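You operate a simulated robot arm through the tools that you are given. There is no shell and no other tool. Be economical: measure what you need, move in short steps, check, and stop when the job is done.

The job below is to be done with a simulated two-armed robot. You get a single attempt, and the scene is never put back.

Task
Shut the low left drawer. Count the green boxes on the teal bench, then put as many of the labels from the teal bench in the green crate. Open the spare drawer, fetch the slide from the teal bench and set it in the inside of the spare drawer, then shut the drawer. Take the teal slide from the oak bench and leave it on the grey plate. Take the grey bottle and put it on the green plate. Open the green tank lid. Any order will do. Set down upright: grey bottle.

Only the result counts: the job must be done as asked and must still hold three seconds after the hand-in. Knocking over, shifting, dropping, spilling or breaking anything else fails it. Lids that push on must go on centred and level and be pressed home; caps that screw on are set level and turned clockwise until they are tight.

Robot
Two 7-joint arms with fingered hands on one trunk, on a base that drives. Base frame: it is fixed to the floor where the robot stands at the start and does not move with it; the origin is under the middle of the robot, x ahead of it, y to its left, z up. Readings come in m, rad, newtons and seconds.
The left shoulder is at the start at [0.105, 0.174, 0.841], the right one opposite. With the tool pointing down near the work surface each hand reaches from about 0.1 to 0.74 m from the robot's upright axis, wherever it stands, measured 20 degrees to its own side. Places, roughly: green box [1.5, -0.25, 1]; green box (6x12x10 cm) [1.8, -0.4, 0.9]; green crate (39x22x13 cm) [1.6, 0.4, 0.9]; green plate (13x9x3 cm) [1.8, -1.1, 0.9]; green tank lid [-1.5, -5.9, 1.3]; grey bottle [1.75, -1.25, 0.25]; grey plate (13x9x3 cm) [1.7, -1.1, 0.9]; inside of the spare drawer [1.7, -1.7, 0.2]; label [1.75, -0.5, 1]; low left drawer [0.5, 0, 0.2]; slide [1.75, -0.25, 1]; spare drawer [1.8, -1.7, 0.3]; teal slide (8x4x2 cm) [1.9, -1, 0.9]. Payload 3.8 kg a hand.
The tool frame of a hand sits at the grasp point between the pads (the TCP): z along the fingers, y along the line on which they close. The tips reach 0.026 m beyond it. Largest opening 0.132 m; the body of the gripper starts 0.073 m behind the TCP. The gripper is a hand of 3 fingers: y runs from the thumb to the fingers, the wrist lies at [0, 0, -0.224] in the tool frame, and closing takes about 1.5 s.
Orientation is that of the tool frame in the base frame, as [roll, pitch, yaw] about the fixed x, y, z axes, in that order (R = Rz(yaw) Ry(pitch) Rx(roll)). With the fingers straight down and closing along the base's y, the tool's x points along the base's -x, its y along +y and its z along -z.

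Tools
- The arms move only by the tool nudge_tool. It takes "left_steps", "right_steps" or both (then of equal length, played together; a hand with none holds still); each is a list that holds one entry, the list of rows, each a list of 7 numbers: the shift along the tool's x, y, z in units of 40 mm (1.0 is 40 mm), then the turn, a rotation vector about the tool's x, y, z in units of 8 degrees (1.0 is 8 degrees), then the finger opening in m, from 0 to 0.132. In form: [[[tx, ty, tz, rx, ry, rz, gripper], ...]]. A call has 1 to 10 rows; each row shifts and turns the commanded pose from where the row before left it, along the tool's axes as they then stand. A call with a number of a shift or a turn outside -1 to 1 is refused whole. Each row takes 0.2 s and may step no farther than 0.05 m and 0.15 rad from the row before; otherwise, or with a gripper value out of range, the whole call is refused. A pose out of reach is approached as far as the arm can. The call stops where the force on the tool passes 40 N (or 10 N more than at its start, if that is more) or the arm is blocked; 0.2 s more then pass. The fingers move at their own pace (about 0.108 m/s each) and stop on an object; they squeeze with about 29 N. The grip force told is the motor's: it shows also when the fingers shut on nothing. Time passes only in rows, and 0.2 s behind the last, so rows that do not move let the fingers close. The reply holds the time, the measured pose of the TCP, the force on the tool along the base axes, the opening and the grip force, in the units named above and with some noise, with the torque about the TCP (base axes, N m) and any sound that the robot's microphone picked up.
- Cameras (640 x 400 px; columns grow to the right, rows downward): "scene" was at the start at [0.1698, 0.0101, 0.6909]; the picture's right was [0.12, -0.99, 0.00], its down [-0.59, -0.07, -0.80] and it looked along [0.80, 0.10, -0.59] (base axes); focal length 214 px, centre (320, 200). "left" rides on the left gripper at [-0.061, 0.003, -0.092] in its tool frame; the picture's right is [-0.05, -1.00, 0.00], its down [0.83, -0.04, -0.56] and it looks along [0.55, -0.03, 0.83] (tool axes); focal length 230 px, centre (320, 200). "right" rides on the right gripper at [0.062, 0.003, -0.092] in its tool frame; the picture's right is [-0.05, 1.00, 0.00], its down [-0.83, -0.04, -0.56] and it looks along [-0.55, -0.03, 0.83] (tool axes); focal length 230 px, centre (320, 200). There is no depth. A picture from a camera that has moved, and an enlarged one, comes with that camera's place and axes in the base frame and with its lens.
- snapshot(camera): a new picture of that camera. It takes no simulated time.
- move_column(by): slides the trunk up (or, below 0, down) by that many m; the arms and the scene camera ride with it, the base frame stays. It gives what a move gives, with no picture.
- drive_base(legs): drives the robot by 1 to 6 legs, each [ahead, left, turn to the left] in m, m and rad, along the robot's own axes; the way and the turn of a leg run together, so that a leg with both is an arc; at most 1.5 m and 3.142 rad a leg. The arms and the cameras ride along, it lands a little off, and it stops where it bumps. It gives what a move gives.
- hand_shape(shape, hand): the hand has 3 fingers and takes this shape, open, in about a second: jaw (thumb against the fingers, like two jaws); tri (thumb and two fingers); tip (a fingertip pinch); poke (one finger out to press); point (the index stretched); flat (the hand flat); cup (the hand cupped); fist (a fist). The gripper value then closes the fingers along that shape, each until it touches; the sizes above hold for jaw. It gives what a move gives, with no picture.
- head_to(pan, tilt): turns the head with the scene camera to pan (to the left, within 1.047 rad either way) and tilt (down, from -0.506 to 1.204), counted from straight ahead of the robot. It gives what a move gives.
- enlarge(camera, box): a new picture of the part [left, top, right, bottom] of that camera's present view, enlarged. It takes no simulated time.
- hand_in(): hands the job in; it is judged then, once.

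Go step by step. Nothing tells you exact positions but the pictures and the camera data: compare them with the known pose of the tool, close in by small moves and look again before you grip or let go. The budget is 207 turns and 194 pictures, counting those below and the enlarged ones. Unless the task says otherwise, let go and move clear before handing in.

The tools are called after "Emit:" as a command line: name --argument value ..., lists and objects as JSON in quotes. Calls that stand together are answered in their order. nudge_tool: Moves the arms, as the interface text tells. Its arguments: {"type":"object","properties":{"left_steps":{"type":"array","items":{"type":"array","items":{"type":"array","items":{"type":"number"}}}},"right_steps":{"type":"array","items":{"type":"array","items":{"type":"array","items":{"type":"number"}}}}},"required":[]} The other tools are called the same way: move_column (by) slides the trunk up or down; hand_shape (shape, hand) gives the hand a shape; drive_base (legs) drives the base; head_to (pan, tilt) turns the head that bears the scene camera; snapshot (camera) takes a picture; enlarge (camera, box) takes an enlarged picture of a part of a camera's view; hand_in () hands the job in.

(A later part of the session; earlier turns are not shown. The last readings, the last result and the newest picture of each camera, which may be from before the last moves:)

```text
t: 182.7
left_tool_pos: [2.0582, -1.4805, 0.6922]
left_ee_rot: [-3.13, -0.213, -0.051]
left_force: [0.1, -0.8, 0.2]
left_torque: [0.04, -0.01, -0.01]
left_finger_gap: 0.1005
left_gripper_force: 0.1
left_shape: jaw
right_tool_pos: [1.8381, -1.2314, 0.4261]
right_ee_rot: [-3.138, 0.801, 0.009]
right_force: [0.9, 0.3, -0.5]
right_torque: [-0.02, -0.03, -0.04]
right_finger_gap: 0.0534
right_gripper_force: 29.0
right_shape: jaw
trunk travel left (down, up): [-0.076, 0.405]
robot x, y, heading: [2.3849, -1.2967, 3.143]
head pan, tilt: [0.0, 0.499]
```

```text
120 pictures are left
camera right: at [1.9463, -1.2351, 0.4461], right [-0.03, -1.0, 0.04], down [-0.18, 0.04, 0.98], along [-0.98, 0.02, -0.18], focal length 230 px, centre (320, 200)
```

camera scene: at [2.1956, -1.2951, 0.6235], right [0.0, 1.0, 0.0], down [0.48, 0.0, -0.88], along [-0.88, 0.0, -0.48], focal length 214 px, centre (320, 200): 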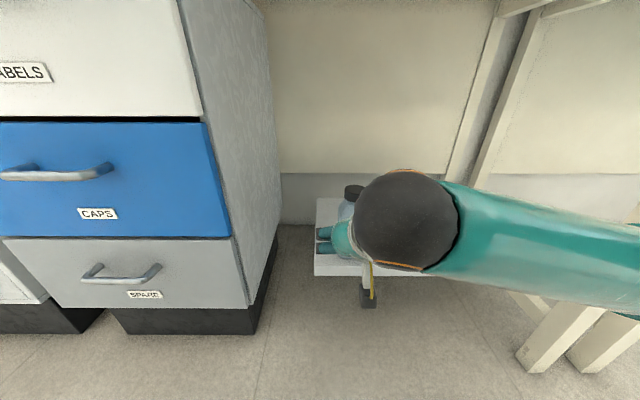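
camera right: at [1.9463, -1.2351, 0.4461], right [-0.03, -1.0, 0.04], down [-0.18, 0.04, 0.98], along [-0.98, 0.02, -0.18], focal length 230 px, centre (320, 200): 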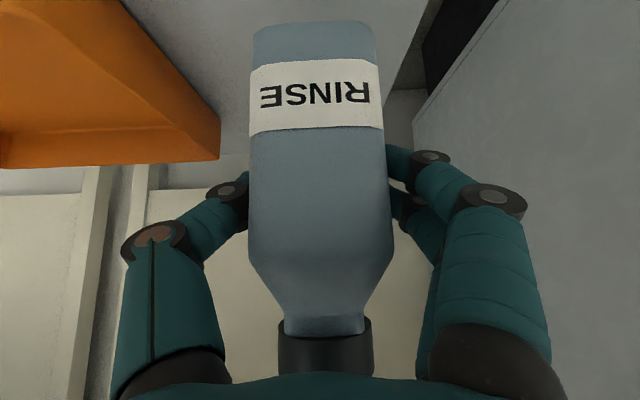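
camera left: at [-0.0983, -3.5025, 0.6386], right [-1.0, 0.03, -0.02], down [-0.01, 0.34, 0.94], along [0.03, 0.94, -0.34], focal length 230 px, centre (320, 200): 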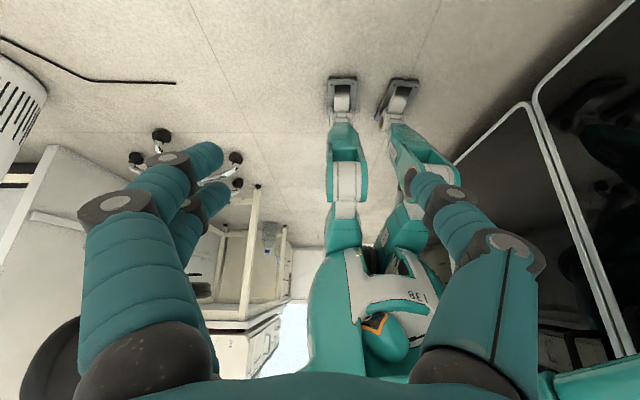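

Bottle is held. Backing out, then raising.

Emit:
drive_base --legs '[[-0.27, 0, 0]]'

Emit:
move_column --by 0.4

Emit:
nudge_tool --right_steps '[[[-0.72, 0, -0.69, 0, 0, 0, 0.04], [-0.72, 0, -0.69, 0, 0, 0, 0.04], [-0.72, 0, -0.69, 0, 0, 0, 0.04], [-0.72, 0, -0.69, 0, 0, 0, 0.04], [-0.72, 0, -0.69, 0, 0, 0, 0.04]]]' --left_steps '[[[0, 0, -1, 0, 0, 0, 0.1], [0, 0, -1, 0, 0, 0, 0.1], [0, 0, 0, 0, 0, 0, 0.1], [0, 0, 0, 0, 0, 0, 0.1], [0, 0, 0, 0, 0, 0, 0.1]]]'

Emit:
snapshot --camera "scene"

```text
t: 184.6
left_tool_pos: [2.3277, -1.4789, 0.6915]
left_ee_rot: [-3.13, -0.213, -0.052]
left_force: [0.5, 0.3, 0.0]
left_torque: [0.03, -0.02, 0.01]
left_finger_gap: 0.1005
left_gripper_force: 0.1
left_shape: jaw
right_tool_pos: [2.1074, -1.2312, 0.427]
right_ee_rot: [-3.138, 0.802, 0.006]
right_force: [0.6, 0.0, -0.3]
right_torque: [0.01, 0.02, 0.01]
right_finger_gap: 0.0537
right_gripper_force: 28.8
right_shape: jaw
trunk travel left (down, up): [-0.076, 0.405]
robot x, y, heading: [2.6493, -1.2939, 3.142]
head pan, tilt: [0.0, 0.499]
```

```text
t: 188.5
left_tool_pos: [2.3289, -1.4796, 1.0906]
left_ee_rot: [-3.129, -0.215, -0.054]
left_force: [0.4, -1.0, -0.2]
left_torque: [0.0, 0.0, 0.02]
left_finger_gap: 0.1004
left_gripper_force: 0.0
left_shape: jaw
right_tool_pos: [2.1073, -1.232, 0.8253]
right_ee_rot: [-3.139, 0.799, 0.006]
right_force: [0.2, -0.5, -0.7]
right_torque: [0.02, -0.04, 0.03]
right_finger_gap: 0.0533
right_gripper_force: 28.8
right_shape: jaw
trunk travel left (down, up): [-0.476, 0.005]
robot x, y, heading: [2.6515, -1.2928, 3.14]
head pan, tilt: [0.0, 0.499]
```

```text
t: 189.7
left_tool_pos: [2.3111, -1.4805, 1.1699]
left_ee_rot: [-3.128, -0.211, -0.055]
left_force: [-1.4, 0.2, 0.1]
left_torque: [-0.03, 0.0, 0.03]
left_finger_gap: 0.1
left_gripper_force: 0.1
left_shape: jaw
right_tool_pos: [2.1056, -1.2326, 1.0269]
right_ee_rot: [-3.137, 0.801, 0.009]
right_force: [-0.7, -0.7, -0.8]
right_torque: [-0.03, -0.01, 0.04]
right_finger_gap: 0.0536
right_gripper_force: 28.8
right_shape: jaw
trunk travel left (down, up): [-0.476, 0.005]
robot x, y, heading: [2.65, -1.2984, 3.135]
head pan, tilt: [0.0, 0.499]
```

```text
119 pictures are left
camera scene: at [2.4494, -1.2956, 1.0636], right [0.0, 1.0, 0.0], down [0.48, 0.0, -0.88], along [-0.88, 0.0, -0.48], focal length 214 px, centre (320, 200)
```

scene: 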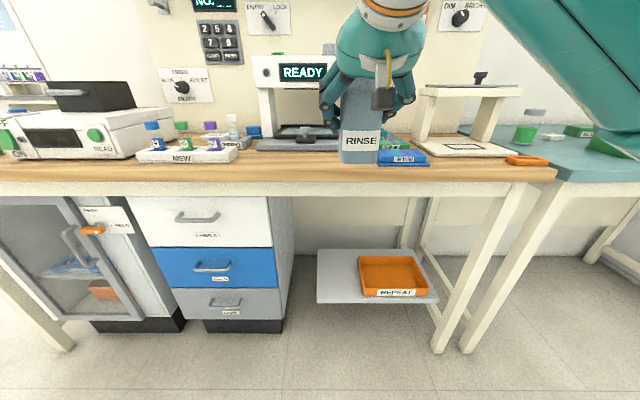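

Bottle upright. Shifting right in y to line up with the plates, then driving forward.

Emit:
nudge_tool --right_steps '[[[0, -0.94, 0, 0, 0, 0, 0.04], [0, -0.94, 0, 0, 0, 0, 0.04], [0, -0.94, 0, 0, 0, 0, 0.04], [0, -0.92, 0, 0, 0, 0, 0.04]]]'

Emit:
drive_base --legs '[[0.27, 0, 0.005]]'

Emit:
snapshot --camera "right"

Emit:
head_to --pan -0.3 --tilt 0.5

Emit:
snapshot --camera "scene"

```text
t: 190.7
left_tool_pos: [2.3102, -1.4811, 1.1712]
left_ee_rot: [-3.129, -0.211, -0.054]
left_force: [-0.3, 0.3, 1.0]
left_torque: [0.0, -0.02, -0.01]
left_finger_gap: 0.1004
left_gripper_force: 0.0
left_shape: jaw
right_tool_pos: [2.1058, -1.0827, 1.0261]
right_ee_rot: [-3.139, 0.801, 0.008]
right_force: [0.5, 0.0, -1.1]
right_torque: [0.0, 0.0, 0.03]
right_finger_gap: 0.0535
right_gripper_force: 28.4
right_shape: jaw
trunk travel left (down, up): [-0.476, 0.005]
robot x, y, heading: [2.6528, -1.2951, 3.141]
head pan, tilt: [0.0, 0.499]
```

```text
t: 192.6
left_tool_pos: [2.0402, -1.4824, 1.1702]
left_ee_rot: [-3.129, -0.211, -0.049]
left_force: [0.0, 0.0, 0.4]
left_torque: [-0.01, -0.01, -0.04]
left_finger_gap: 0.1003
left_gripper_force: 0.2
left_shape: jaw
right_tool_pos: [1.8325, -1.0856, 1.0271]
right_ee_rot: [-3.138, 0.801, 0.012]
right_force: [0.2, -0.4, -0.9]
right_torque: [0.0, 0.01, 0.05]
right_finger_gap: 0.0535
right_gripper_force: 29.4
right_shape: jaw
trunk travel left (down, up): [-0.476, 0.005]
robot x, y, heading: [2.3801, -1.2937, -3.141]
head pan, tilt: [0.0, 0.499]
```

```text
118 pictures are left
camera right: at [1.9418, -1.0892, 1.0457], right [-0.03, -1.0, 0.04], down [-0.18, 0.04, 0.98], along [-0.98, 0.02, -0.18], focal length 230 px, centre (320, 200)
```

right: 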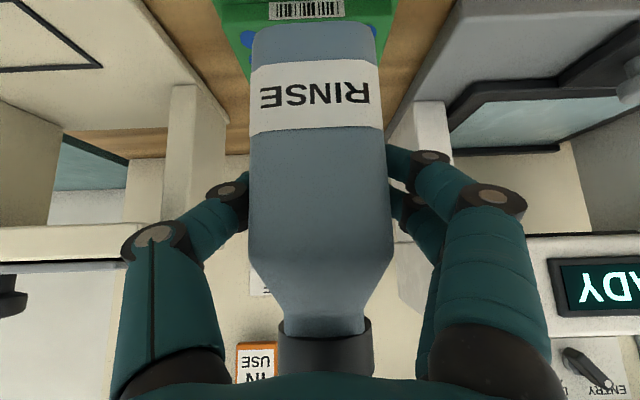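

```text
t: 193.4
left_tool_pos: [2.0401, -1.4825, 1.17]
left_ee_rot: [-3.129, -0.212, -0.049]
left_force: [-0.9, 0.1, 0.5]
left_torque: [-0.02, 0.01, 0.0]
left_finger_gap: 0.1002
left_gripper_force: 0.0
left_shape: jaw
right_tool_pos: [1.8328, -1.0859, 1.0276]
right_ee_rot: [-3.137, 0.801, 0.012]
right_force: [-0.6, -0.1, 0.3]
right_torque: [-0.02, 0.01, 0.0]
right_finger_gap: 0.0534
right_gripper_force: 28.6
right_shape: jaw
trunk travel left (down, up): [-0.476, 0.005]
robot x, y, heading: [2.3784, -1.296, -3.142]
head pan, tilt: [-0.3, 0.499]
```

```text
117 pictures are left
camera scene: at [2.1818, -1.2694, 1.0636], right [0.29, 0.96, 0.0], down [0.46, -0.14, -0.88], along [-0.84, 0.26, -0.48], focal length 214 px, centre (320, 200)
```

scene: 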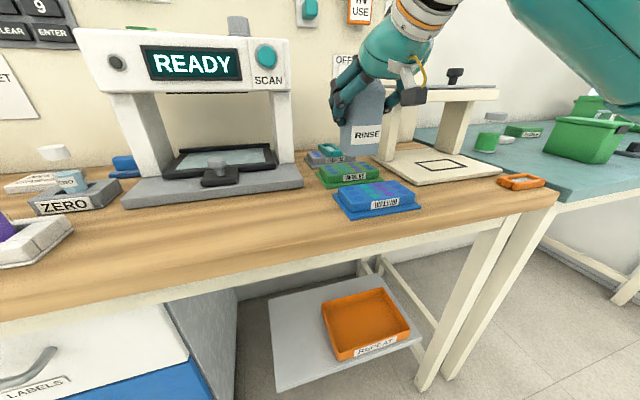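

Moving over the green plate and lowering most of the way.

Emit:
nudge_tool --right_steps '[[[-0.66, 0, 0.684, 0, 0, 0, 0.04], [0.36, 0, 0.35, 0, 0, 0, 0.04], [0.27, 0, 0.26, 0, 0, 0, 0.04], [0, 0, 0, 0, 0, 0, 0.04]]]'

Emit:
enlarge --camera "scene" --box '[290, 80, 440, 220]'

Emit:
snapshot --camera "right"

```text
t: 194.4
left_tool_pos: [2.0396, -1.4824, 1.171]
left_ee_rot: [-3.129, -0.212, -0.048]
left_force: [0.5, -0.6, 0.5]
left_torque: [0.03, 0.02, -0.01]
left_finger_gap: 0.1001
left_gripper_force: 0.1
left_shape: jaw
right_tool_pos: [1.7948, -1.0863, 0.9898]
right_ee_rot: [-3.138, 0.801, 0.014]
right_force: [0.0, 0.1, 0.2]
right_torque: [0.02, -0.02, -0.03]
right_finger_gap: 0.0533
right_gripper_force: 29.0
right_shape: jaw
trunk travel left (down, up): [-0.476, 0.005]
robot x, y, heading: [2.3816, -1.2978, -3.137]
head pan, tilt: [-0.3, 0.499]
```

```text
2.86 times, centred on (365, 150) of scene
camera zoom: at [2.1817, -1.2694, 1.0636], right [0.29, 0.96, 0.0], down [0.46, -0.14, -0.88], along [-0.84, 0.26, -0.48], focal length 613 px, centre (191, 343)
```

zoom: 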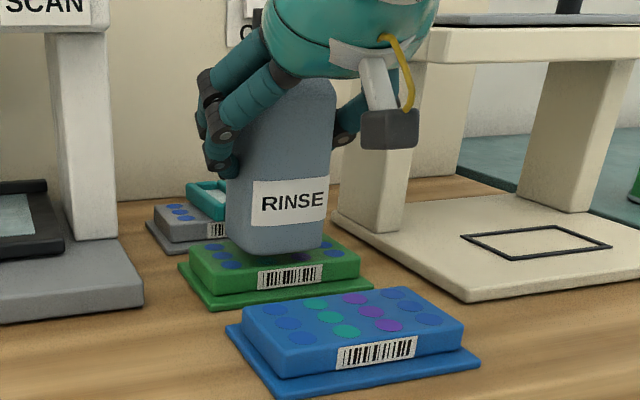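

```text
115 pictures are left
camera right: at [1.9038, -1.0893, 1.0088], right [-0.03, -1.0, 0.04], down [-0.18, 0.04, 0.98], along [-0.98, 0.02, -0.18], focal length 230 px, centre (320, 200)
```

right: 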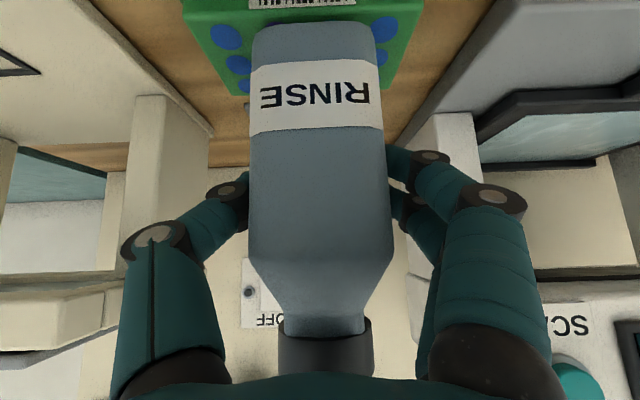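

Well centred; nudging 5 mm right and lowering gently to contact.

Emit:
nudge_tool --right_steps '[[[0, -0.13, 0, 0, 0, 0, 0.04], [0.09, 0, 0.087, 0, 0, 0, 0.04], [0.054, 0, 0.052, 0, 0, 0, 0.04], [0.036, 0, 0.035, 0, 0, 0, 0.04]]]'

Emit:
enlarge --camera "scene" --box '[310, 110, 410, 190]'

```text
t: 195.4
left_tool_pos: [2.0389, -1.4827, 1.1697]
left_ee_rot: [-3.129, -0.212, -0.05]
left_force: [0.1, 0.2, 0.7]
left_torque: [0.01, -0.05, 0.01]
left_finger_gap: 0.1
left_gripper_force: 0.1
left_shape: jaw
right_tool_pos: [1.7959, -1.0816, 0.9809]
right_ee_rot: [-3.139, 0.8, 0.012]
right_force: [-0.1, 0.2, -0.6]
right_torque: [0.02, 0.02, -0.05]
right_finger_gap: 0.0534
right_gripper_force: 29.4
right_shape: jaw
trunk travel left (down, up): [-0.476, 0.005]
robot x, y, heading: [2.3771, -1.2953, -3.143]
head pan, tilt: [-0.3, 0.499]
```

```text
5.00 times, centred on (360, 150) of scene
camera zoom: at [2.1817, -1.2694, 1.0636], right [0.29, 0.96, 0.0], down [0.46, -0.14, -0.88], along [-0.84, 0.26, -0.48], focal length 1072 px, centre (120, 450)
```

zoom: 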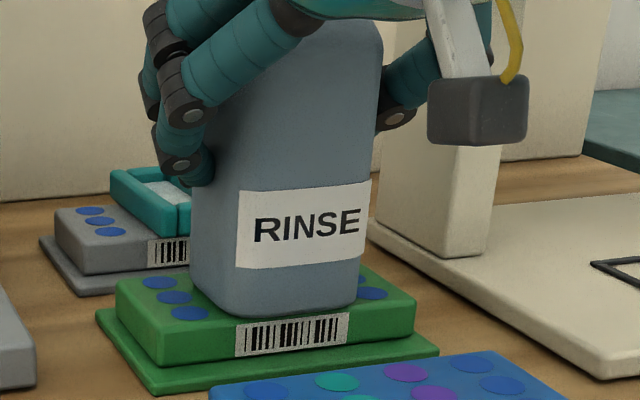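

Emit:
nudge_tool --right_steps '[[[0.036, 0, 0.035, 0, 0, 0, 0.04], [0.036, 0, 0.035, 0, 0, 0, 0.04], [0.036, 0, 0.035, 0, 0, 0, 0.04]]]'

```text
t: 196.2
left_tool_pos: [2.0424, -1.4818, 1.1713]
left_ee_rot: [-3.128, -0.209, -0.049]
left_force: [0.7, 0.4, 0.1]
left_torque: [-0.02, -0.01, 0.0]
left_finger_gap: 0.1003
left_gripper_force: 0.0
left_shape: jaw
right_tool_pos: [1.7944, -1.0814, 0.9786]
right_ee_rot: [-3.14, 0.81, 0.012]
right_force: [2.1, 1.5, 13.5]
right_torque: [0.01, 0.1, -0.01]
right_finger_gap: 0.0537
right_gripper_force: 29.1
right_shape: jaw
trunk travel left (down, up): [-0.476, 0.005]
robot x, y, heading: [2.3789, -1.2965, -3.14]
head pan, tilt: [-0.3, 0.499]
```

Contact. Releasing slowly, then withdrawing along the tool axis.

Emit:
nudge_tool --right_steps '[[[-0.02, 0, -0.02, 0, 0, 0, 0.06], [0, 0, 0, 0, 0, 0, 0.075], [0, 0, 0, 0, 0, 0, 0.085], [0, 0, 0, 0, 0, 0, 0.085], [0, 0, -0.5, 0, 0, 0, 0.085], [0, 0, -1, 0, 0, 0, 0.085], [0, 0, -1, 0, 0, 0, 0.085], [0, 0, -1, 0, 0, 0, 0.085]]]'

Emit:
snapshot --camera "scene"

```text
t: 198.0
left_tool_pos: [2.0408, -1.4821, 1.1705]
left_ee_rot: [-3.127, -0.21, -0.049]
left_force: [-0.3, -0.6, 0.5]
left_torque: [0.03, 0.02, 0.0]
left_finger_gap: 0.1002
left_gripper_force: 0.1
left_shape: jaw
right_tool_pos: [1.8952, -1.0806, 1.0738]
right_ee_rot: [-3.138, 0.8, 0.014]
right_force: [-0.5, 0.6, -1.6]
right_torque: [0.0, -0.01, -0.04]
right_finger_gap: 0.0848
right_gripper_force: 0.0
right_shape: jaw
trunk travel left (down, up): [-0.476, 0.005]
robot x, y, heading: [2.3807, -1.2961, -3.139]
head pan, tilt: [-0.3, 0.499]
```

```text
113 pictures are left
camera scene: at [2.1821, -1.2695, 1.0637], right [0.29, 0.96, 0.0], down [0.46, -0.14, -0.88], along [-0.84, 0.26, -0.48], focal length 214 px, centre (320, 200)
```

scene: 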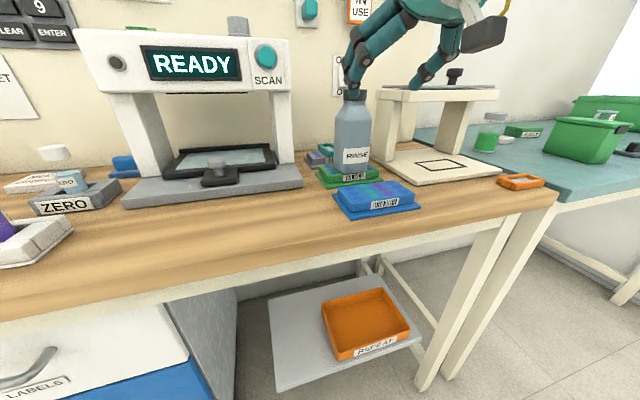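

Bottle stands on the green plate. I'll retreat, level the hand, and sidestep right to the teal bench.

Emit:
nudge_tool --right_steps '[[[0, 0, -1, 0, 0.9, 0, 0.1], [0, 0, -1, 0, 0.9, 0, 0.1], [0, 0, 0, 0, 1, 0, 0.1], [0, 0, 0, 0, 1, 0, 0.1], [0, 0, 0, 0, 1, 0, 0.1], [0, 0, 0, 0, 0.9, 0, 0.1]]]'

Emit:
drive_base --legs '[[-0.25, 0, 0], [0, -0.9, 0]]'

Emit:
head_to --pan 0 --tilt 0.5

Emit:
snapshot --camera "scene"

Emit:
snapshot --camera "right"

```text
t: 199.4
left_tool_pos: [2.0388, -1.483, 1.1708]
left_ee_rot: [-3.129, -0.212, -0.049]
left_force: [-0.1, 0.1, -0.2]
left_torque: [0.01, 0.04, 0.0]
left_finger_gap: 0.1
left_gripper_force: 0.1
left_shape: jaw
right_tool_pos: [1.9486, -1.0815, 1.134]
right_ee_rot: [-3.139, 0.003, 0.01]
right_force: [0.0, -0.8, 0.8]
right_torque: [-0.03, 0.03, 0.03]
right_finger_gap: 0.0995
right_gripper_force: 0.1
right_shape: jaw
trunk travel left (down, up): [-0.476, 0.005]
robot x, y, heading: [2.3798, -1.2922, -3.135]
head pan, tilt: [-0.3, 0.499]
```

```text
t: 209.2
left_tool_pos: [2.2879, -0.571, 1.1708]
left_ee_rot: [-3.129, -0.214, -0.044]
left_force: [0.1, -0.3, 0.5]
left_torque: [-0.04, 0.02, 0.04]
left_finger_gap: 0.1002
left_gripper_force: 0.0
left_shape: jaw
right_tool_pos: [2.1944, -0.1692, 1.1329]
right_ee_rot: [-3.141, 0.006, 0.016]
right_force: [0.1, 0.0, 0.2]
right_torque: [0.0, 0.01, 0.0]
right_finger_gap: 0.0999
right_gripper_force: 0.0
right_shape: jaw
trunk travel left (down, up): [-0.476, 0.005]
robot x, y, heading: [2.6247, -0.3851, -3.141]
head pan, tilt: [-0.3, 0.499]
```

```text
t: 210.0
left_tool_pos: [2.287, -0.5715, 1.1697]
left_ee_rot: [-3.127, -0.213, -0.045]
left_force: [-0.2, 0.1, -0.7]
left_torque: [0.0, -0.01, 0.0]
left_finger_gap: 0.1005
left_gripper_force: 0.1
left_shape: jaw
right_tool_pos: [2.1941, -0.1696, 1.1333]
right_ee_rot: [-3.14, 0.005, 0.015]
right_force: [0.2, -0.1, 0.3]
right_torque: [0.02, 0.0, -0.02]
right_finger_gap: 0.0999
right_gripper_force: 0.2
right_shape: jaw
trunk travel left (down, up): [-0.476, 0.005]
robot x, y, heading: [2.6256, -0.3816, -3.137]
head pan, tilt: [0.0, 0.499]
```

```text
112 pictures are left
camera scene: at [2.4236, -0.3843, 1.0636], right [-0.01, 1.0, 0.0], down [0.48, 0.0, -0.88], along [-0.88, 0.0, -0.48], focal length 214 px, centre (320, 200)
```

scene: 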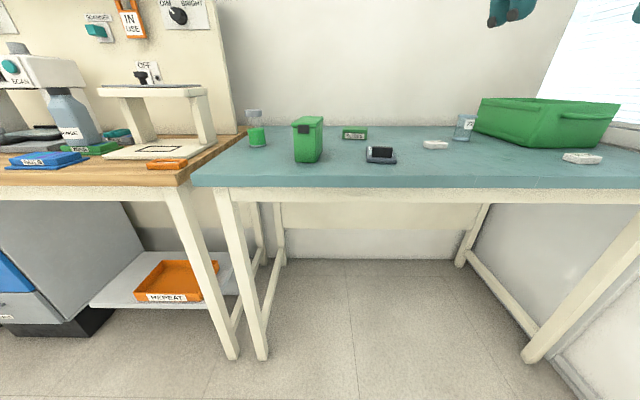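

```text
111 pictures are left
camera right: at [2.2559, -0.1732, 1.2241], right [-0.04, -1.0, 0.0], down [-0.83, 0.03, 0.56], along [-0.56, 0.02, -0.83], focal length 230 px, centre (320, 200)
```

right: 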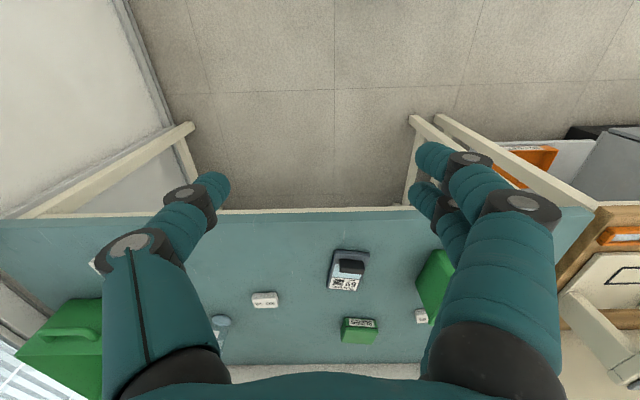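

I see the teal bench. Zooming in on its objects.

Emit:
enlarge --camera "scene" --box '[210, 80, 420, 190]'

Emit:
enlarge --camera "scene" --box '[410, 80, 640, 190]'

Emit:
enlarge --camera "right" --box '[190, 220, 450, 370]'

```text
3.05 times, centred on (315, 135) of scene
camera zoom: at [2.4236, -0.3843, 1.0636], right [-0.01, 1.0, 0.0], down [0.48, 0.0, -0.88], along [-0.88, 0.0, -0.48], focal length 654 px, centre (335, 398)
```

zoom: 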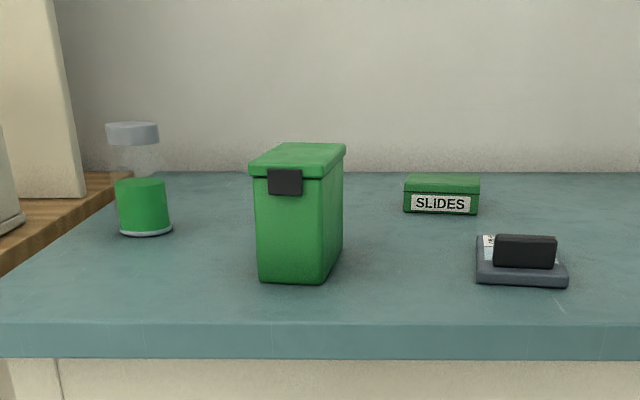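

```text
2.78 times, centred on (525, 135) of scene
camera zoom: at [2.4236, -0.3843, 1.0636], right [-0.01, 1.0, 0.0], down [0.48, 0.0, -0.88], along [-0.88, 0.0, -0.48], focal length 597 px, centre (-250, 381)
```

zoom: 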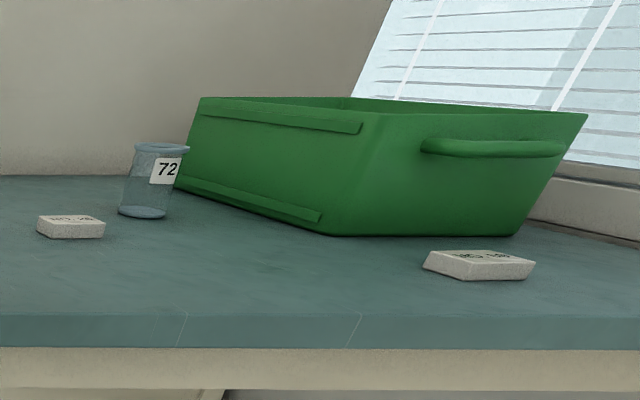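

```text
2.46 times, centred on (320, 295) of right
camera zoom: at [2.2559, -0.1732, 1.2241], right [-0.04, -1.0, 0.0], down [-0.83, 0.03, 0.56], along [-0.56, 0.02, -0.83], focal length 566 px, centre (320, -34)
```

zoom: 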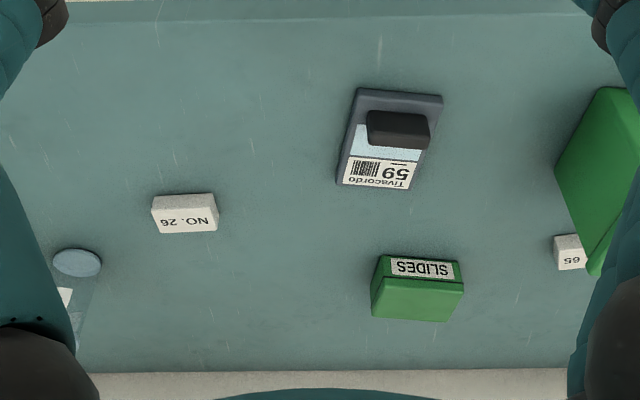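

I count candidates: a tall green box and a SLIDES box, plus white labels (NO. 26, 65, another). I'll move closer for overhead views.

Emit:
drive_base --legs '[[0.2, 0, 0]]'

Emit:
nudge_tool --right_steps '[[[0, 0.9, -0.5, 0, 0, 0, 0.1], [0, 0.9, -0.5, 0, 0, 0, 0.1], [0, 0.9, 0, 0, 0, 0, 0.1], [0, 0.9, 0, 0, 0, 0, 0.1], [0, 0.9, 0, 0, 0, 0, 0.1]]]' --left_steps '[[[0, 0.9, 0, 0, 0, 0, 0.1], [0, 0.9, 0, 0, 0, 0, 0.1], [0, 0.9, 0, 0, 0, 0, 0.1], [0, 0, 0, 0, 0, 0, 0.1], [0, 0, 0, 0, 0, 0, 0.1]]]'

Emit:
snapshot --camera "right"

Emit:
head_to --pan -0.6 --tilt 0.45

Emit:
snapshot --camera "scene"

```text
t: 211.6
left_tool_pos: [2.0842, -0.5726, 1.1708]
left_ee_rot: [-3.128, -0.212, -0.044]
left_force: [-0.6, 0.4, 0.2]
left_torque: [0.0, -0.02, -0.02]
left_finger_gap: 0.1001
left_gripper_force: 0.1
left_shape: jaw
right_tool_pos: [1.9925, -0.1702, 1.135]
right_ee_rot: [-3.14, 0.005, 0.015]
right_force: [-0.5, 0.2, -0.1]
right_torque: [0.03, 0.01, 0.01]
right_finger_gap: 0.0996
right_gripper_force: 0.1
right_shape: jaw
trunk travel left (down, up): [-0.476, 0.005]
robot x, y, heading: [2.425, -0.3861, -3.131]
head pan, tilt: [0.0, 0.499]
```

```text
t: 212.8
left_tool_pos: [2.0801, -0.6807, 1.1691]
left_ee_rot: [-3.13, -0.211, -0.043]
left_force: [0.5, 0.2, 0.3]
left_torque: [0.04, 0.02, -0.01]
left_finger_gap: 0.1002
left_gripper_force: 0.0
left_shape: jaw
right_tool_pos: [1.994, -0.352, 1.1745]
right_ee_rot: [-3.138, 0.006, 0.016]
right_force: [0.9, -0.4, 0.3]
right_torque: [0.01, -0.02, 0.0]
right_finger_gap: 0.0998
right_gripper_force: 0.0
right_shape: jaw
trunk travel left (down, up): [-0.476, 0.005]
robot x, y, heading: [2.4231, -0.3819, -3.136]
head pan, tilt: [0.0, 0.499]
```

```text
107 pictures are left
camera right: at [2.0555, -0.3564, 1.2641], right [-0.04, -1.0, 0.0], down [-0.83, 0.03, 0.56], along [-0.56, 0.02, -0.83], focal length 230 px, centre (320, 200)
```

right: 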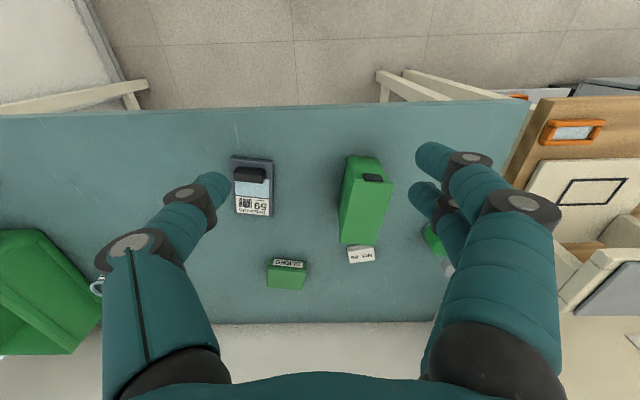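

```text
t: 213.8
left_tool_pos: [2.0804, -0.6789, 1.1697]
left_ee_rot: [-3.127, -0.21, -0.044]
left_force: [0.1, 0.0, -0.4]
left_torque: [0.02, -0.03, 0.01]
left_finger_gap: 0.1001
left_gripper_force: 0.0
left_shape: jaw
right_tool_pos: [1.9933, -0.3515, 1.1728]
right_ee_rot: [-3.14, 0.006, 0.014]
right_force: [0.3, 0.6, -0.2]
right_torque: [-0.01, 0.01, 0.02]
right_finger_gap: 0.0998
right_gripper_force: 0.0
right_shape: jaw
trunk travel left (down, up): [-0.476, 0.005]
robot x, y, heading: [2.4222, -0.3839, -3.137]
head pan, tilt: [-0.6, 0.45]
```

```text
106 pictures are left
camera scene: at [2.2364, -0.3337, 1.068], right [0.56, 0.83, 0.0], down [0.36, -0.24, -0.9], along [-0.75, 0.5, -0.44], focal length 214 px, centre (320, 200)
```

scene: 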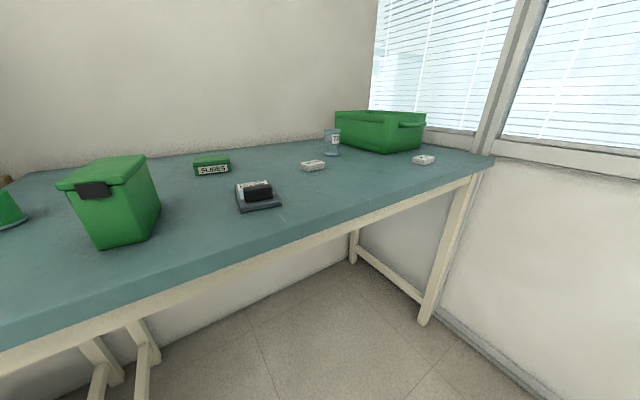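

Let me view the crate area from above with the right camera to catch anything hidden behind or inside it.

Emit:
nudge_tool --right_steps '[[[0, -1, -0.6, 0, 0, 0, 0.1], [0, -1, -0.6, 0, 0, 0, 0.1], [0, -1, -0.6, 0, 0, 0, 0.1], [0, -1, 0, 0, 0, 0, 0.1], [0, -1, 0, 0, 0, 0, 0.1], [0, -1, 0, 0, 0, 0, 0.1], [0, -1, 0, 0, 0, 0, 0.1], [0, -1, 0, 0, 0, 0, 0.1], [0, -1, 0, 0, 0, 0, 0.1]]]'

Emit:
snapshot --camera "right"

Emit:
head_to --pan 0.3 --tilt 0.45

Emit:
snapshot --camera "scene"

```text
t: 215.8
left_tool_pos: [2.08, -0.6788, 1.1697]
left_ee_rot: [-3.131, -0.211, -0.043]
left_force: [0.4, 0.1, -0.1]
left_torque: [0.02, 0.03, 0.04]
left_finger_gap: 0.1001
left_gripper_force: 0.1
left_shape: jaw
right_tool_pos: [1.9909, 0.0084, 1.2454]
right_ee_rot: [-3.139, 0.005, 0.016]
right_force: [1.6, 0.1, -0.5]
right_torque: [-0.04, -0.02, 0.01]
right_finger_gap: 0.0997
right_gripper_force: 0.0
right_shape: jaw
trunk travel left (down, up): [-0.476, 0.005]
robot x, y, heading: [2.4247, -0.3809, -3.132]
head pan, tilt: [-0.6, 0.45]
```

```text
105 pictures are left
camera right: at [2.0531, 0.0051, 1.3371], right [-0.04, -1.0, 0.0], down [-0.83, 0.03, 0.56], along [-0.56, 0.02, -0.83], focal length 230 px, centre (320, 200)
```

right: 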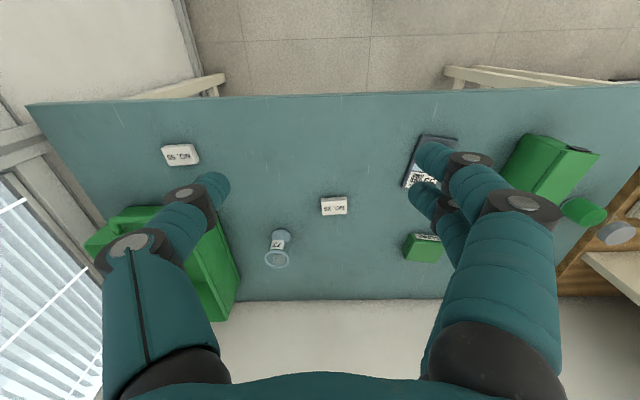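

```text
t: 217.0
left_tool_pos: [2.0797, -0.6801, 1.1689]
left_ee_rot: [-3.13, -0.212, -0.044]
left_force: [-0.1, -0.1, -0.7]
left_torque: [-0.03, 0.06, -0.02]
left_finger_gap: 0.1003
left_gripper_force: 0.0
left_shape: jaw
right_tool_pos: [1.9913, 0.0071, 1.2464]
right_ee_rot: [-3.139, 0.006, 0.016]
right_force: [-0.4, 0.2, -0.4]
right_torque: [-0.02, 0.04, 0.03]
right_finger_gap: 0.0994
right_gripper_force: 0.0
right_shape: jaw
trunk travel left (down, up): [-0.476, 0.005]
robot x, y, heading: [2.4242, -0.3883, -3.134]
head pan, tilt: [0.3, 0.45]
```

```text
104 pictures are left
camera scene: at [2.2249, -0.4127, 1.068], right [-0.3, 0.95, 0.0], down [0.42, 0.13, -0.9], along [-0.86, -0.27, -0.44], focal length 214 px, centre (320, 200)
```

scene: 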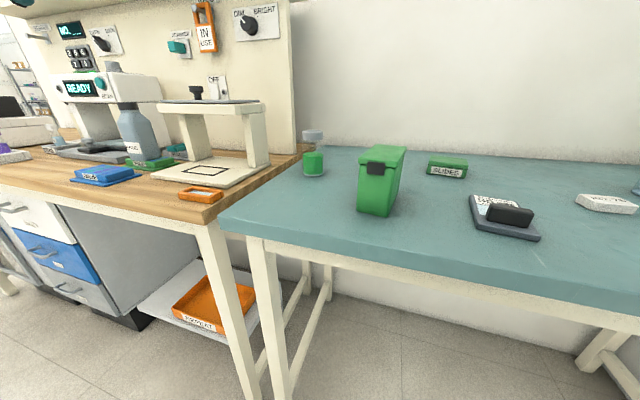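

Count: 2 green boxes (tall clip box and SLIDES box). Labels at about (1.725,-0.018), (1.872,0.308) and (1.637,-0.439). I'll move right for the two near the crate.

Emit:
drive_base --legs '[[0, -0.42, 0], [0.08, 0, 0]]'

Emit:
snapshot --camera "right"

Emit:
head_to --pan -0.5 --tilt 0.5

Emit:
snapshot --camera "scene"

```text
t: 221.8
left_tool_pos: [2.0, -0.2654, 1.1693]
left_ee_rot: [-3.129, -0.21, -0.039]
left_force: [-0.1, 0.3, 0.0]
left_torque: [0.01, -0.01, 0.01]
left_finger_gap: 0.1003
left_gripper_force: 0.0
left_shape: jaw
right_tool_pos: [1.9058, 0.4202, 1.2462]
right_ee_rot: [-3.14, 0.009, 0.021]
right_force: [-0.2, -0.3, 0.3]
right_torque: [0.01, 0.02, -0.02]
right_finger_gap: 0.0997
right_gripper_force: 0.2
right_shape: jaw
trunk travel left (down, up): [-0.476, 0.005]
robot x, y, heading: [2.3375, 0.0345, -3.127]
head pan, tilt: [0.3, 0.45]
```

```text
103 pictures are left
camera right: at [1.9688, 0.4174, 1.3376], right [-0.03, -1.0, 0.0], down [-0.83, 0.02, 0.56], along [-0.56, 0.02, -0.83], focal length 230 px, centre (320, 200)
```

right: 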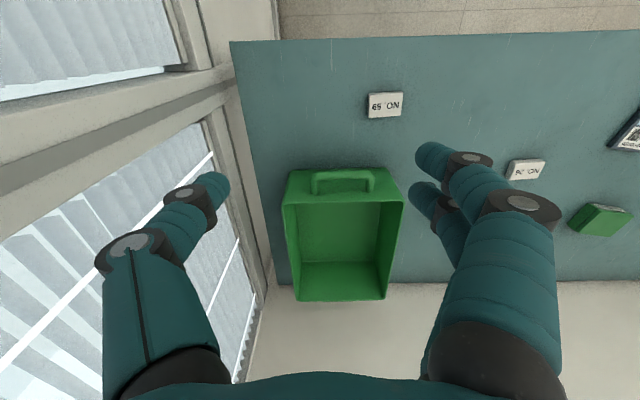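

```text
t: 223.0
left_tool_pos: [2.0006, -0.2666, 1.1683]
left_ee_rot: [-3.129, -0.212, -0.039]
left_force: [-0.2, 0.3, 0.3]
left_torque: [-0.03, -0.02, 0.03]
left_finger_gap: 0.1004
left_gripper_force: 0.0
left_shape: jaw
right_tool_pos: [1.9061, 0.4212, 1.2471]
right_ee_rot: [-3.138, 0.004, 0.021]
right_force: [-0.2, 0.1, 0.0]
right_torque: [0.02, 0.0, 0.0]
right_finger_gap: 0.0999
right_gripper_force: 0.1
right_shape: jaw
trunk travel left (down, up): [-0.476, 0.005]
robot x, y, heading: [2.342, 0.0328, -3.128]
head pan, tilt: [-0.499, 0.499]
```

```text
102 pictures are left
camera scene: at [2.1501, 0.0724, 1.0635], right [0.47, 0.88, 0.0], down [0.42, -0.22, -0.88], along [-0.78, 0.41, -0.48], focal length 214 px, centre (320, 200)
```

scene: 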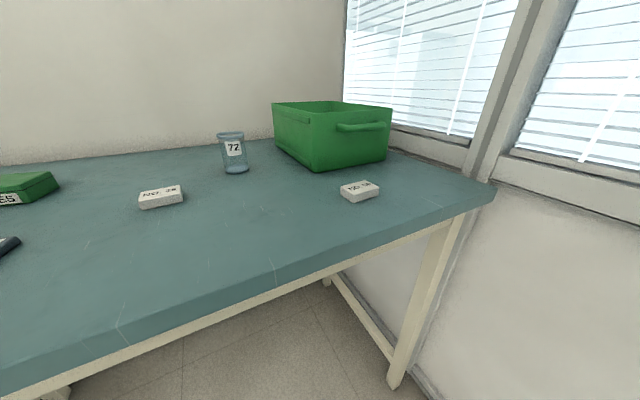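

The crate is empty, spanning x 1.45–1.75, y 0.28–0.485; nothing is behind it. First label at ≈(1.873,0.304); moving above it.

Emit:
nudge_tool --right_steps '[[[-0.3, 0.75, 0.5, 0, 0, 0, 0.1], [-0.3, 0.75, 0.5, 0, 0, 0, 0.1], [-0.23, 0.75, 0.5, 0, 0, 0, 0.1], [0, 0.65, 0.5, 0, 0, 0, 0.1], [0, 0, 1, 0, 0, 0, 0.1], [0, 0, 1, 0, 0, 0, 0.1], [0, 0, 1, 0, 0, 0, 0.1], [0, 0, 0.8, 0, 0, 0, 0.1]]]'

Emit:
snapshot --camera "right"

```text
t: 224.8
left_tool_pos: [2.0002, -0.265, 1.169]
left_ee_rot: [-3.13, -0.211, -0.039]
left_force: [0.5, 0.3, 0.1]
left_torque: [-0.01, -0.02, 0.02]
left_finger_gap: 0.1005
left_gripper_force: 0.0
left_shape: jaw
right_tool_pos: [1.8726, 0.3024, 1.0159]
right_ee_rot: [-3.141, 0.008, 0.023]
right_force: [-0.3, 0.0, -0.4]
right_torque: [0.03, 0.01, -0.01]
right_finger_gap: 0.0998
right_gripper_force: 0.2
right_shape: jaw
trunk travel left (down, up): [-0.476, 0.005]
robot x, y, heading: [2.3375, 0.0332, -3.136]
head pan, tilt: [-0.499, 0.499]
```

```text
101 pictures are left
camera right: at [1.9348, 0.3003, 1.1056], right [-0.03, -1.0, 0.0], down [-0.83, 0.03, 0.56], along [-0.56, 0.02, -0.83], focal length 230 px, centre (320, 200)
```

right: 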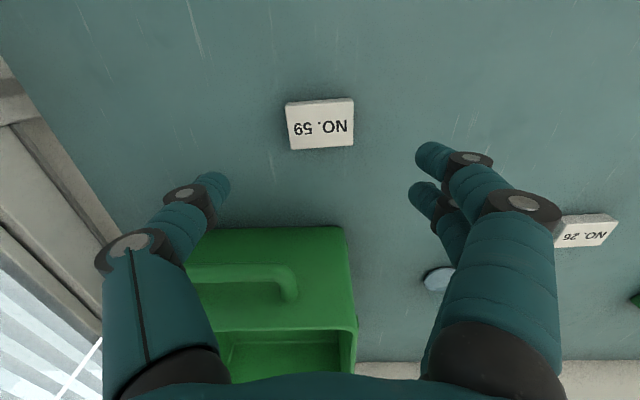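

Centred over "NO. 59". Descending.

Emit:
nudge_tool --right_steps '[[[0.05, 0, 0.9, 0, 0, 0, 0.1], [0, 0, 0.9, 0, 0, 0, 0.1], [0, 0, 0.4, 0, 0, 0, 0.1], [0, 0, 0, 0, 0, 0, 0.1]]]'

Emit:
snapshot --camera "right"

Emit:
enlarge --camera "scene" --box '[260, 90, 460, 230]'

```text
t: 225.8
left_tool_pos: [2.0001, -0.2671, 1.1694]
left_ee_rot: [-3.129, -0.211, -0.037]
left_force: [-0.1, 0.7, -0.2]
left_torque: [0.0, 0.0, -0.01]
left_finger_gap: 0.1003
left_gripper_force: 0.0
left_shape: jaw
right_tool_pos: [1.8765, 0.3049, 0.9283]
right_ee_rot: [-3.141, 0.006, 0.021]
right_force: [-0.4, 0.0, 0.4]
right_torque: [0.02, 0.01, 0.0]
right_finger_gap: 0.0996
right_gripper_force: 0.1
right_shape: jaw
trunk travel left (down, up): [-0.476, 0.005]
robot x, y, heading: [2.3426, 0.0319, -3.13]
head pan, tilt: [-0.499, 0.499]
```

```text
100 pictures are left
camera right: at [1.9384, 0.3015, 1.0179], right [-0.03, -1.0, 0.0], down [-0.83, 0.02, 0.56], along [-0.56, 0.02, -0.83], focal length 230 px, centre (320, 200)
```

right: 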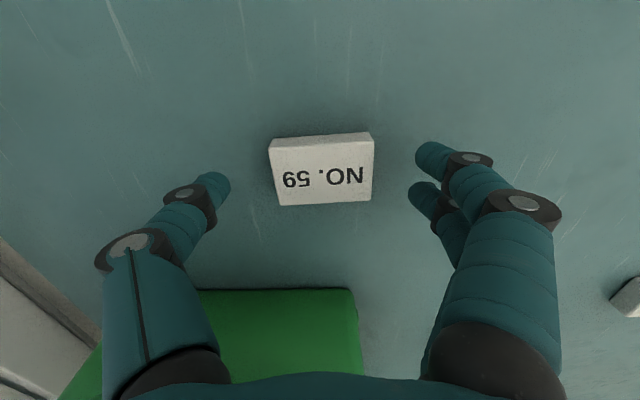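

```text
2.86 times, centred on (360, 160) of scene
camera zoom: at [2.1503, 0.0725, 1.0636], right [0.47, 0.88, 0.0], down [0.42, -0.22, -0.88], along [-0.78, 0.41, -0.48], focal length 613 px, centre (206, 314)
```

zoom: 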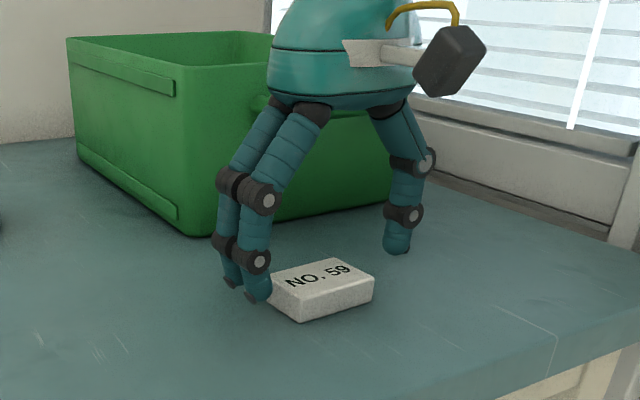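

Good alignment. Down to grip height, then close.

Emit:
nudge_tool --right_steps '[[[0, 0, 0.4, 0, 0, 0, 0.1], [0, 0, 0.1, 0, 0, 0, 0.1], [0, 0, 0, 0, 0, 0, 0.08], [0, 0, 0, 0, 0, 0, 0.06], [0, 0, 0, 0, 0, 0, 0.045], [0, 0, 0, 0, 0, 0, 0.045], [0, 0, 0, 0, 0, 0, 0.045]]]'

Emit:
nudge_tool --right_steps '[[[0, 0, -0.3, 0, 0, 0, 0.045], [0, 0, -0.7, 0, 0, 0, 0.045], [0, 0, -1, 0, 0, 0, 0.045]]]'

Emit:
snapshot --camera "right"

```text
t: 227.4
left_tool_pos: [2.0, -0.2666, 1.17]
left_ee_rot: [-3.129, -0.21, -0.039]
left_force: [-0.7, 0.2, 0.3]
left_torque: [0.03, 0.01, -0.03]
left_finger_gap: 0.1005
left_gripper_force: 0.1
left_shape: jaw
right_tool_pos: [1.8766, 0.3048, 0.9082]
right_ee_rot: [-3.14, 0.005, 0.021]
right_force: [1.0, 0.6, 0.3]
right_torque: [-0.03, -0.03, -0.03]
right_finger_gap: 0.0534
right_gripper_force: 29.5
right_shape: jaw
trunk travel left (down, up): [-0.476, 0.005]
robot x, y, heading: [2.3419, 0.0343, -3.126]
head pan, tilt: [-0.499, 0.499]
```

```text
t: 228.2
left_tool_pos: [1.9998, -0.2667, 1.1704]
left_ee_rot: [-3.128, -0.21, -0.037]
left_force: [-0.7, -0.4, 0.2]
left_torque: [0.02, -0.02, 0.04]
left_finger_gap: 0.1002
left_gripper_force: 0.1
left_shape: jaw
right_tool_pos: [1.8763, 0.3024, 0.9878]
right_ee_rot: [-3.139, 0.007, 0.021]
right_force: [0.0, 0.4, -0.2]
right_torque: [-0.04, 0.02, 0.01]
right_finger_gap: 0.0535
right_gripper_force: 29.3
right_shape: jaw
trunk travel left (down, up): [-0.476, 0.005]
robot x, y, heading: [2.3411, 0.0337, -3.124]
head pan, tilt: [-0.499, 0.499]
```

```text
98 pictures are left
camera right: at [1.9386, 0.2992, 1.0787], right [-0.03, -1.0, 0.0], down [-0.83, 0.02, 0.56], along [-0.56, 0.02, -0.83], focal length 230 px, centre (320, 200)
```

right: 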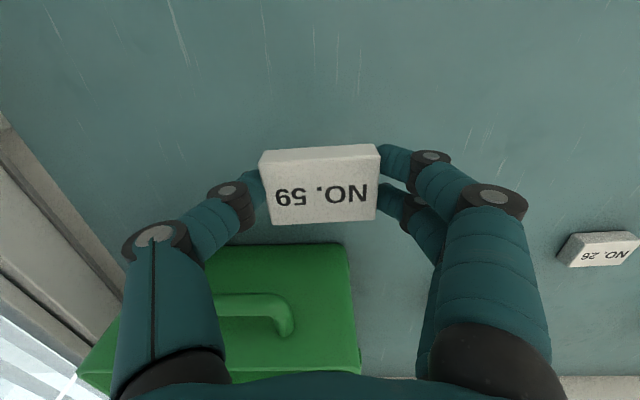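

Held. Raising above the crate rim, and moving the base a bit closer and right.

Emit:
nudge_tool --right_steps '[[[0, 0, -1, 0, 0, 0, 0.045], [0, 0, -1, 0, 0, 0, 0.045], [0, 0, -0.7, 0, 0, 0, 0.045]]]'

Emit:
drive_base --legs '[[0.08, -0.08, 0]]'

Emit:
nudge_tool --right_steps '[[[-0.9, 0, 0, 0, 0, 0, 0.045], [-0.9, 0, 0, 0, 0, 0, 0.045], [-0.9, 0, 0, 0, 0, 0, 0.045], [-0.8, 0, 0, 0, 0, 0, 0.045]]]'

Emit:
snapshot --camera "right"

Emit:
snapshot --camera "scene"

```text
t: 229.0
left_tool_pos: [2.0001, -0.2668, 1.1705]
left_ee_rot: [-3.129, -0.21, -0.039]
left_force: [0.1, -0.5, -0.6]
left_torque: [-0.01, -0.01, -0.02]
left_finger_gap: 0.1003
left_gripper_force: 0.0
left_shape: jaw
right_tool_pos: [1.8788, 0.3027, 1.095]
right_ee_rot: [-3.138, 0.006, 0.023]
right_force: [0.2, -0.4, 0.2]
right_torque: [-0.03, -0.03, 0.06]
right_finger_gap: 0.0536
right_gripper_force: 29.1
right_shape: jaw
trunk travel left (down, up): [-0.476, 0.005]
robot x, y, heading: [2.3443, 0.0313, -3.13]
head pan, tilt: [-0.499, 0.499]
```

```text
t: 230.5
left_tool_pos: [1.9273, -0.207, 1.1687]
left_ee_rot: [-3.114, -0.202, -0.041]
left_force: [0.4, 0.1, 0.0]
left_torque: [0.01, 0.01, 0.0]
left_finger_gap: 0.1004
left_gripper_force: 0.1
left_shape: jaw
right_tool_pos: [1.8057, 0.3604, 1.1041]
right_ee_rot: [-3.127, 0.017, 0.025]
right_force: [0.3, -0.9, -0.4]
right_torque: [0.03, 0.01, 0.02]
right_finger_gap: 0.0535
right_gripper_force: 29.3
right_shape: jaw
trunk travel left (down, up): [-0.476, 0.005]
robot x, y, heading: [2.2614, 0.1037, -3.129]
head pan, tilt: [-0.499, 0.499]
stopped in leg 1: the robot was blocked; the commanded pose is now the measured one
```

```text
t: 231.5
left_tool_pos: [1.9189, -0.1909, 1.1685]
left_ee_rot: [-3.125, -0.212, -0.041]
left_force: [0.4, 0.7, 0.8]
left_torque: [-0.02, -0.01, -0.02]
left_finger_gap: 0.1005
left_gripper_force: 0.0
left_shape: jaw
right_tool_pos: [1.6575, 0.3724, 1.0959]
right_ee_rot: [3.141, 0.003, 0.023]
right_force: [-0.8, -0.6, -1.0]
right_torque: [-0.01, 0.01, 0.01]
right_finger_gap: 0.0534
right_gripper_force: 29.0
right_shape: jaw
trunk travel left (down, up): [-0.476, 0.005]
robot x, y, heading: [2.2619, 0.1077, -3.131]
head pan, tilt: [-0.499, 0.499]
```

```text
97 pictures are left
camera right: at [1.7185, 0.3691, 1.1866], right [-0.03, -1.0, 0.0], down [-0.83, 0.02, 0.56], along [-0.56, 0.02, -0.83], focal length 230 px, centre (320, 200)
```

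right: 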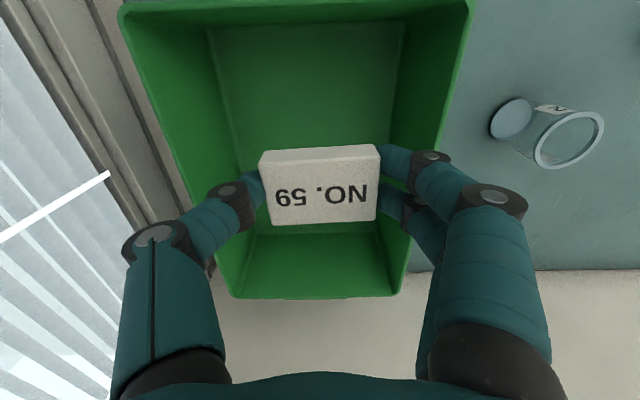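

```text
96 pictures are left
camera scene: at [2.0695, 0.1482, 1.0634], right [0.47, 0.88, 0.0], down [0.42, -0.22, -0.88], along [-0.77, 0.41, -0.48], focal length 214 px, centre (320, 200)
```

scene: 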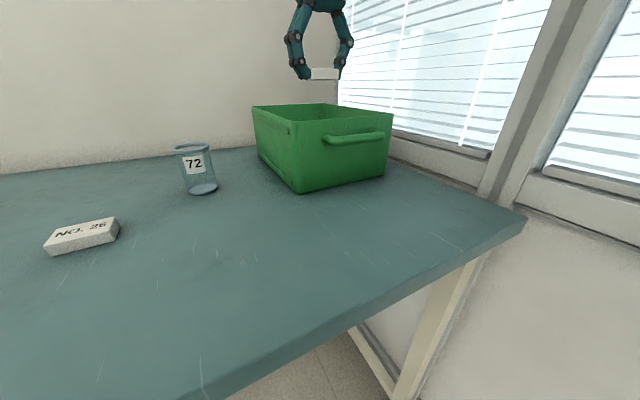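

Over the crate. Shifting 3 cm further in for camera clearance and lowering the label inside.

Emit:
nudge_tool --right_steps '[[[-0.7, -0.2, 0, 0, 0, 0, 0.045], [0, 0, 0.9, 0, 0, 0, 0.045], [0, 0, 0.9, 0, 0, 0, 0.045], [0, 0, 0.9, 0, 0, 0, 0.045], [0, 0, 0.9, 0, 0, 0, 0.045]]]'

Emit:
snapshot --camera "right"

```text
t: 232.7
left_tool_pos: [1.9178, -0.1894, 1.1686]
left_ee_rot: [-3.13, -0.21, -0.039]
left_force: [-0.2, -0.7, 0.5]
left_torque: [0.01, 0.01, -0.01]
left_finger_gap: 0.1004
left_gripper_force: 0.0
left_shape: jaw
right_tool_pos: [1.6294, 0.3806, 0.9502]
right_ee_rot: [3.14, 0.004, 0.021]
right_force: [-0.2, -0.3, -0.7]
right_torque: [0.03, -0.03, 0.0]
right_finger_gap: 0.0534
right_gripper_force: 28.9
right_shape: jaw
trunk travel left (down, up): [-0.476, 0.005]
robot x, y, heading: [2.2636, 0.1058, -3.128]
head pan, tilt: [-0.499, 0.499]
```

```text
95 pictures are left
camera right: at [1.6923, 0.3782, 1.0413], right [-0.03, -1.0, 0.0], down [-0.83, 0.02, 0.56], along [-0.56, 0.01, -0.83], focal length 230 px, centre (320, 200)
```

right: 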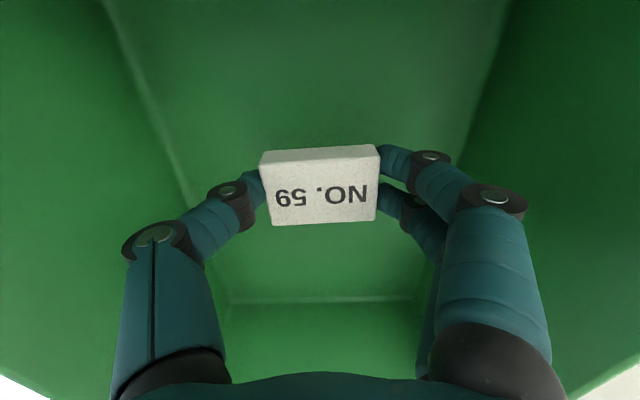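

Good clearance inside. Lowering to the floor of the crate.

Emit:
nudge_tool --right_steps '[[[0, 0, 0.3, 0, 0, 0, 0.045], [0, 0, 0.2, 0, 0, 0, 0.045], [0, 0, 0.15, 0, 0, 0, 0.045], [0, 0, 0.1, 0, 0, 0, 0.045], [0, 0, 0.1, 0, 0, 0, 0.045]]]'

```text
t: 233.9
left_tool_pos: [1.919, -0.1898, 1.1706]
left_ee_rot: [-3.131, -0.21, -0.038]
left_force: [-0.3, -0.6, 0.4]
left_torque: [0.03, -0.01, -0.01]
left_finger_gap: 0.1004
left_gripper_force: 0.1
left_shape: jaw
right_tool_pos: [1.6292, 0.3804, 0.9167]
right_ee_rot: [-3.141, 0.004, 0.023]
right_force: [-0.1, -1.2, 0.3]
right_torque: [-0.01, 0.0, 0.02]
right_finger_gap: 0.0533
right_gripper_force: 29.4
right_shape: jaw
trunk travel left (down, up): [-0.476, 0.005]
robot x, y, heading: [2.2618, 0.1129, -3.126]
head pan, tilt: [-0.499, 0.499]
```

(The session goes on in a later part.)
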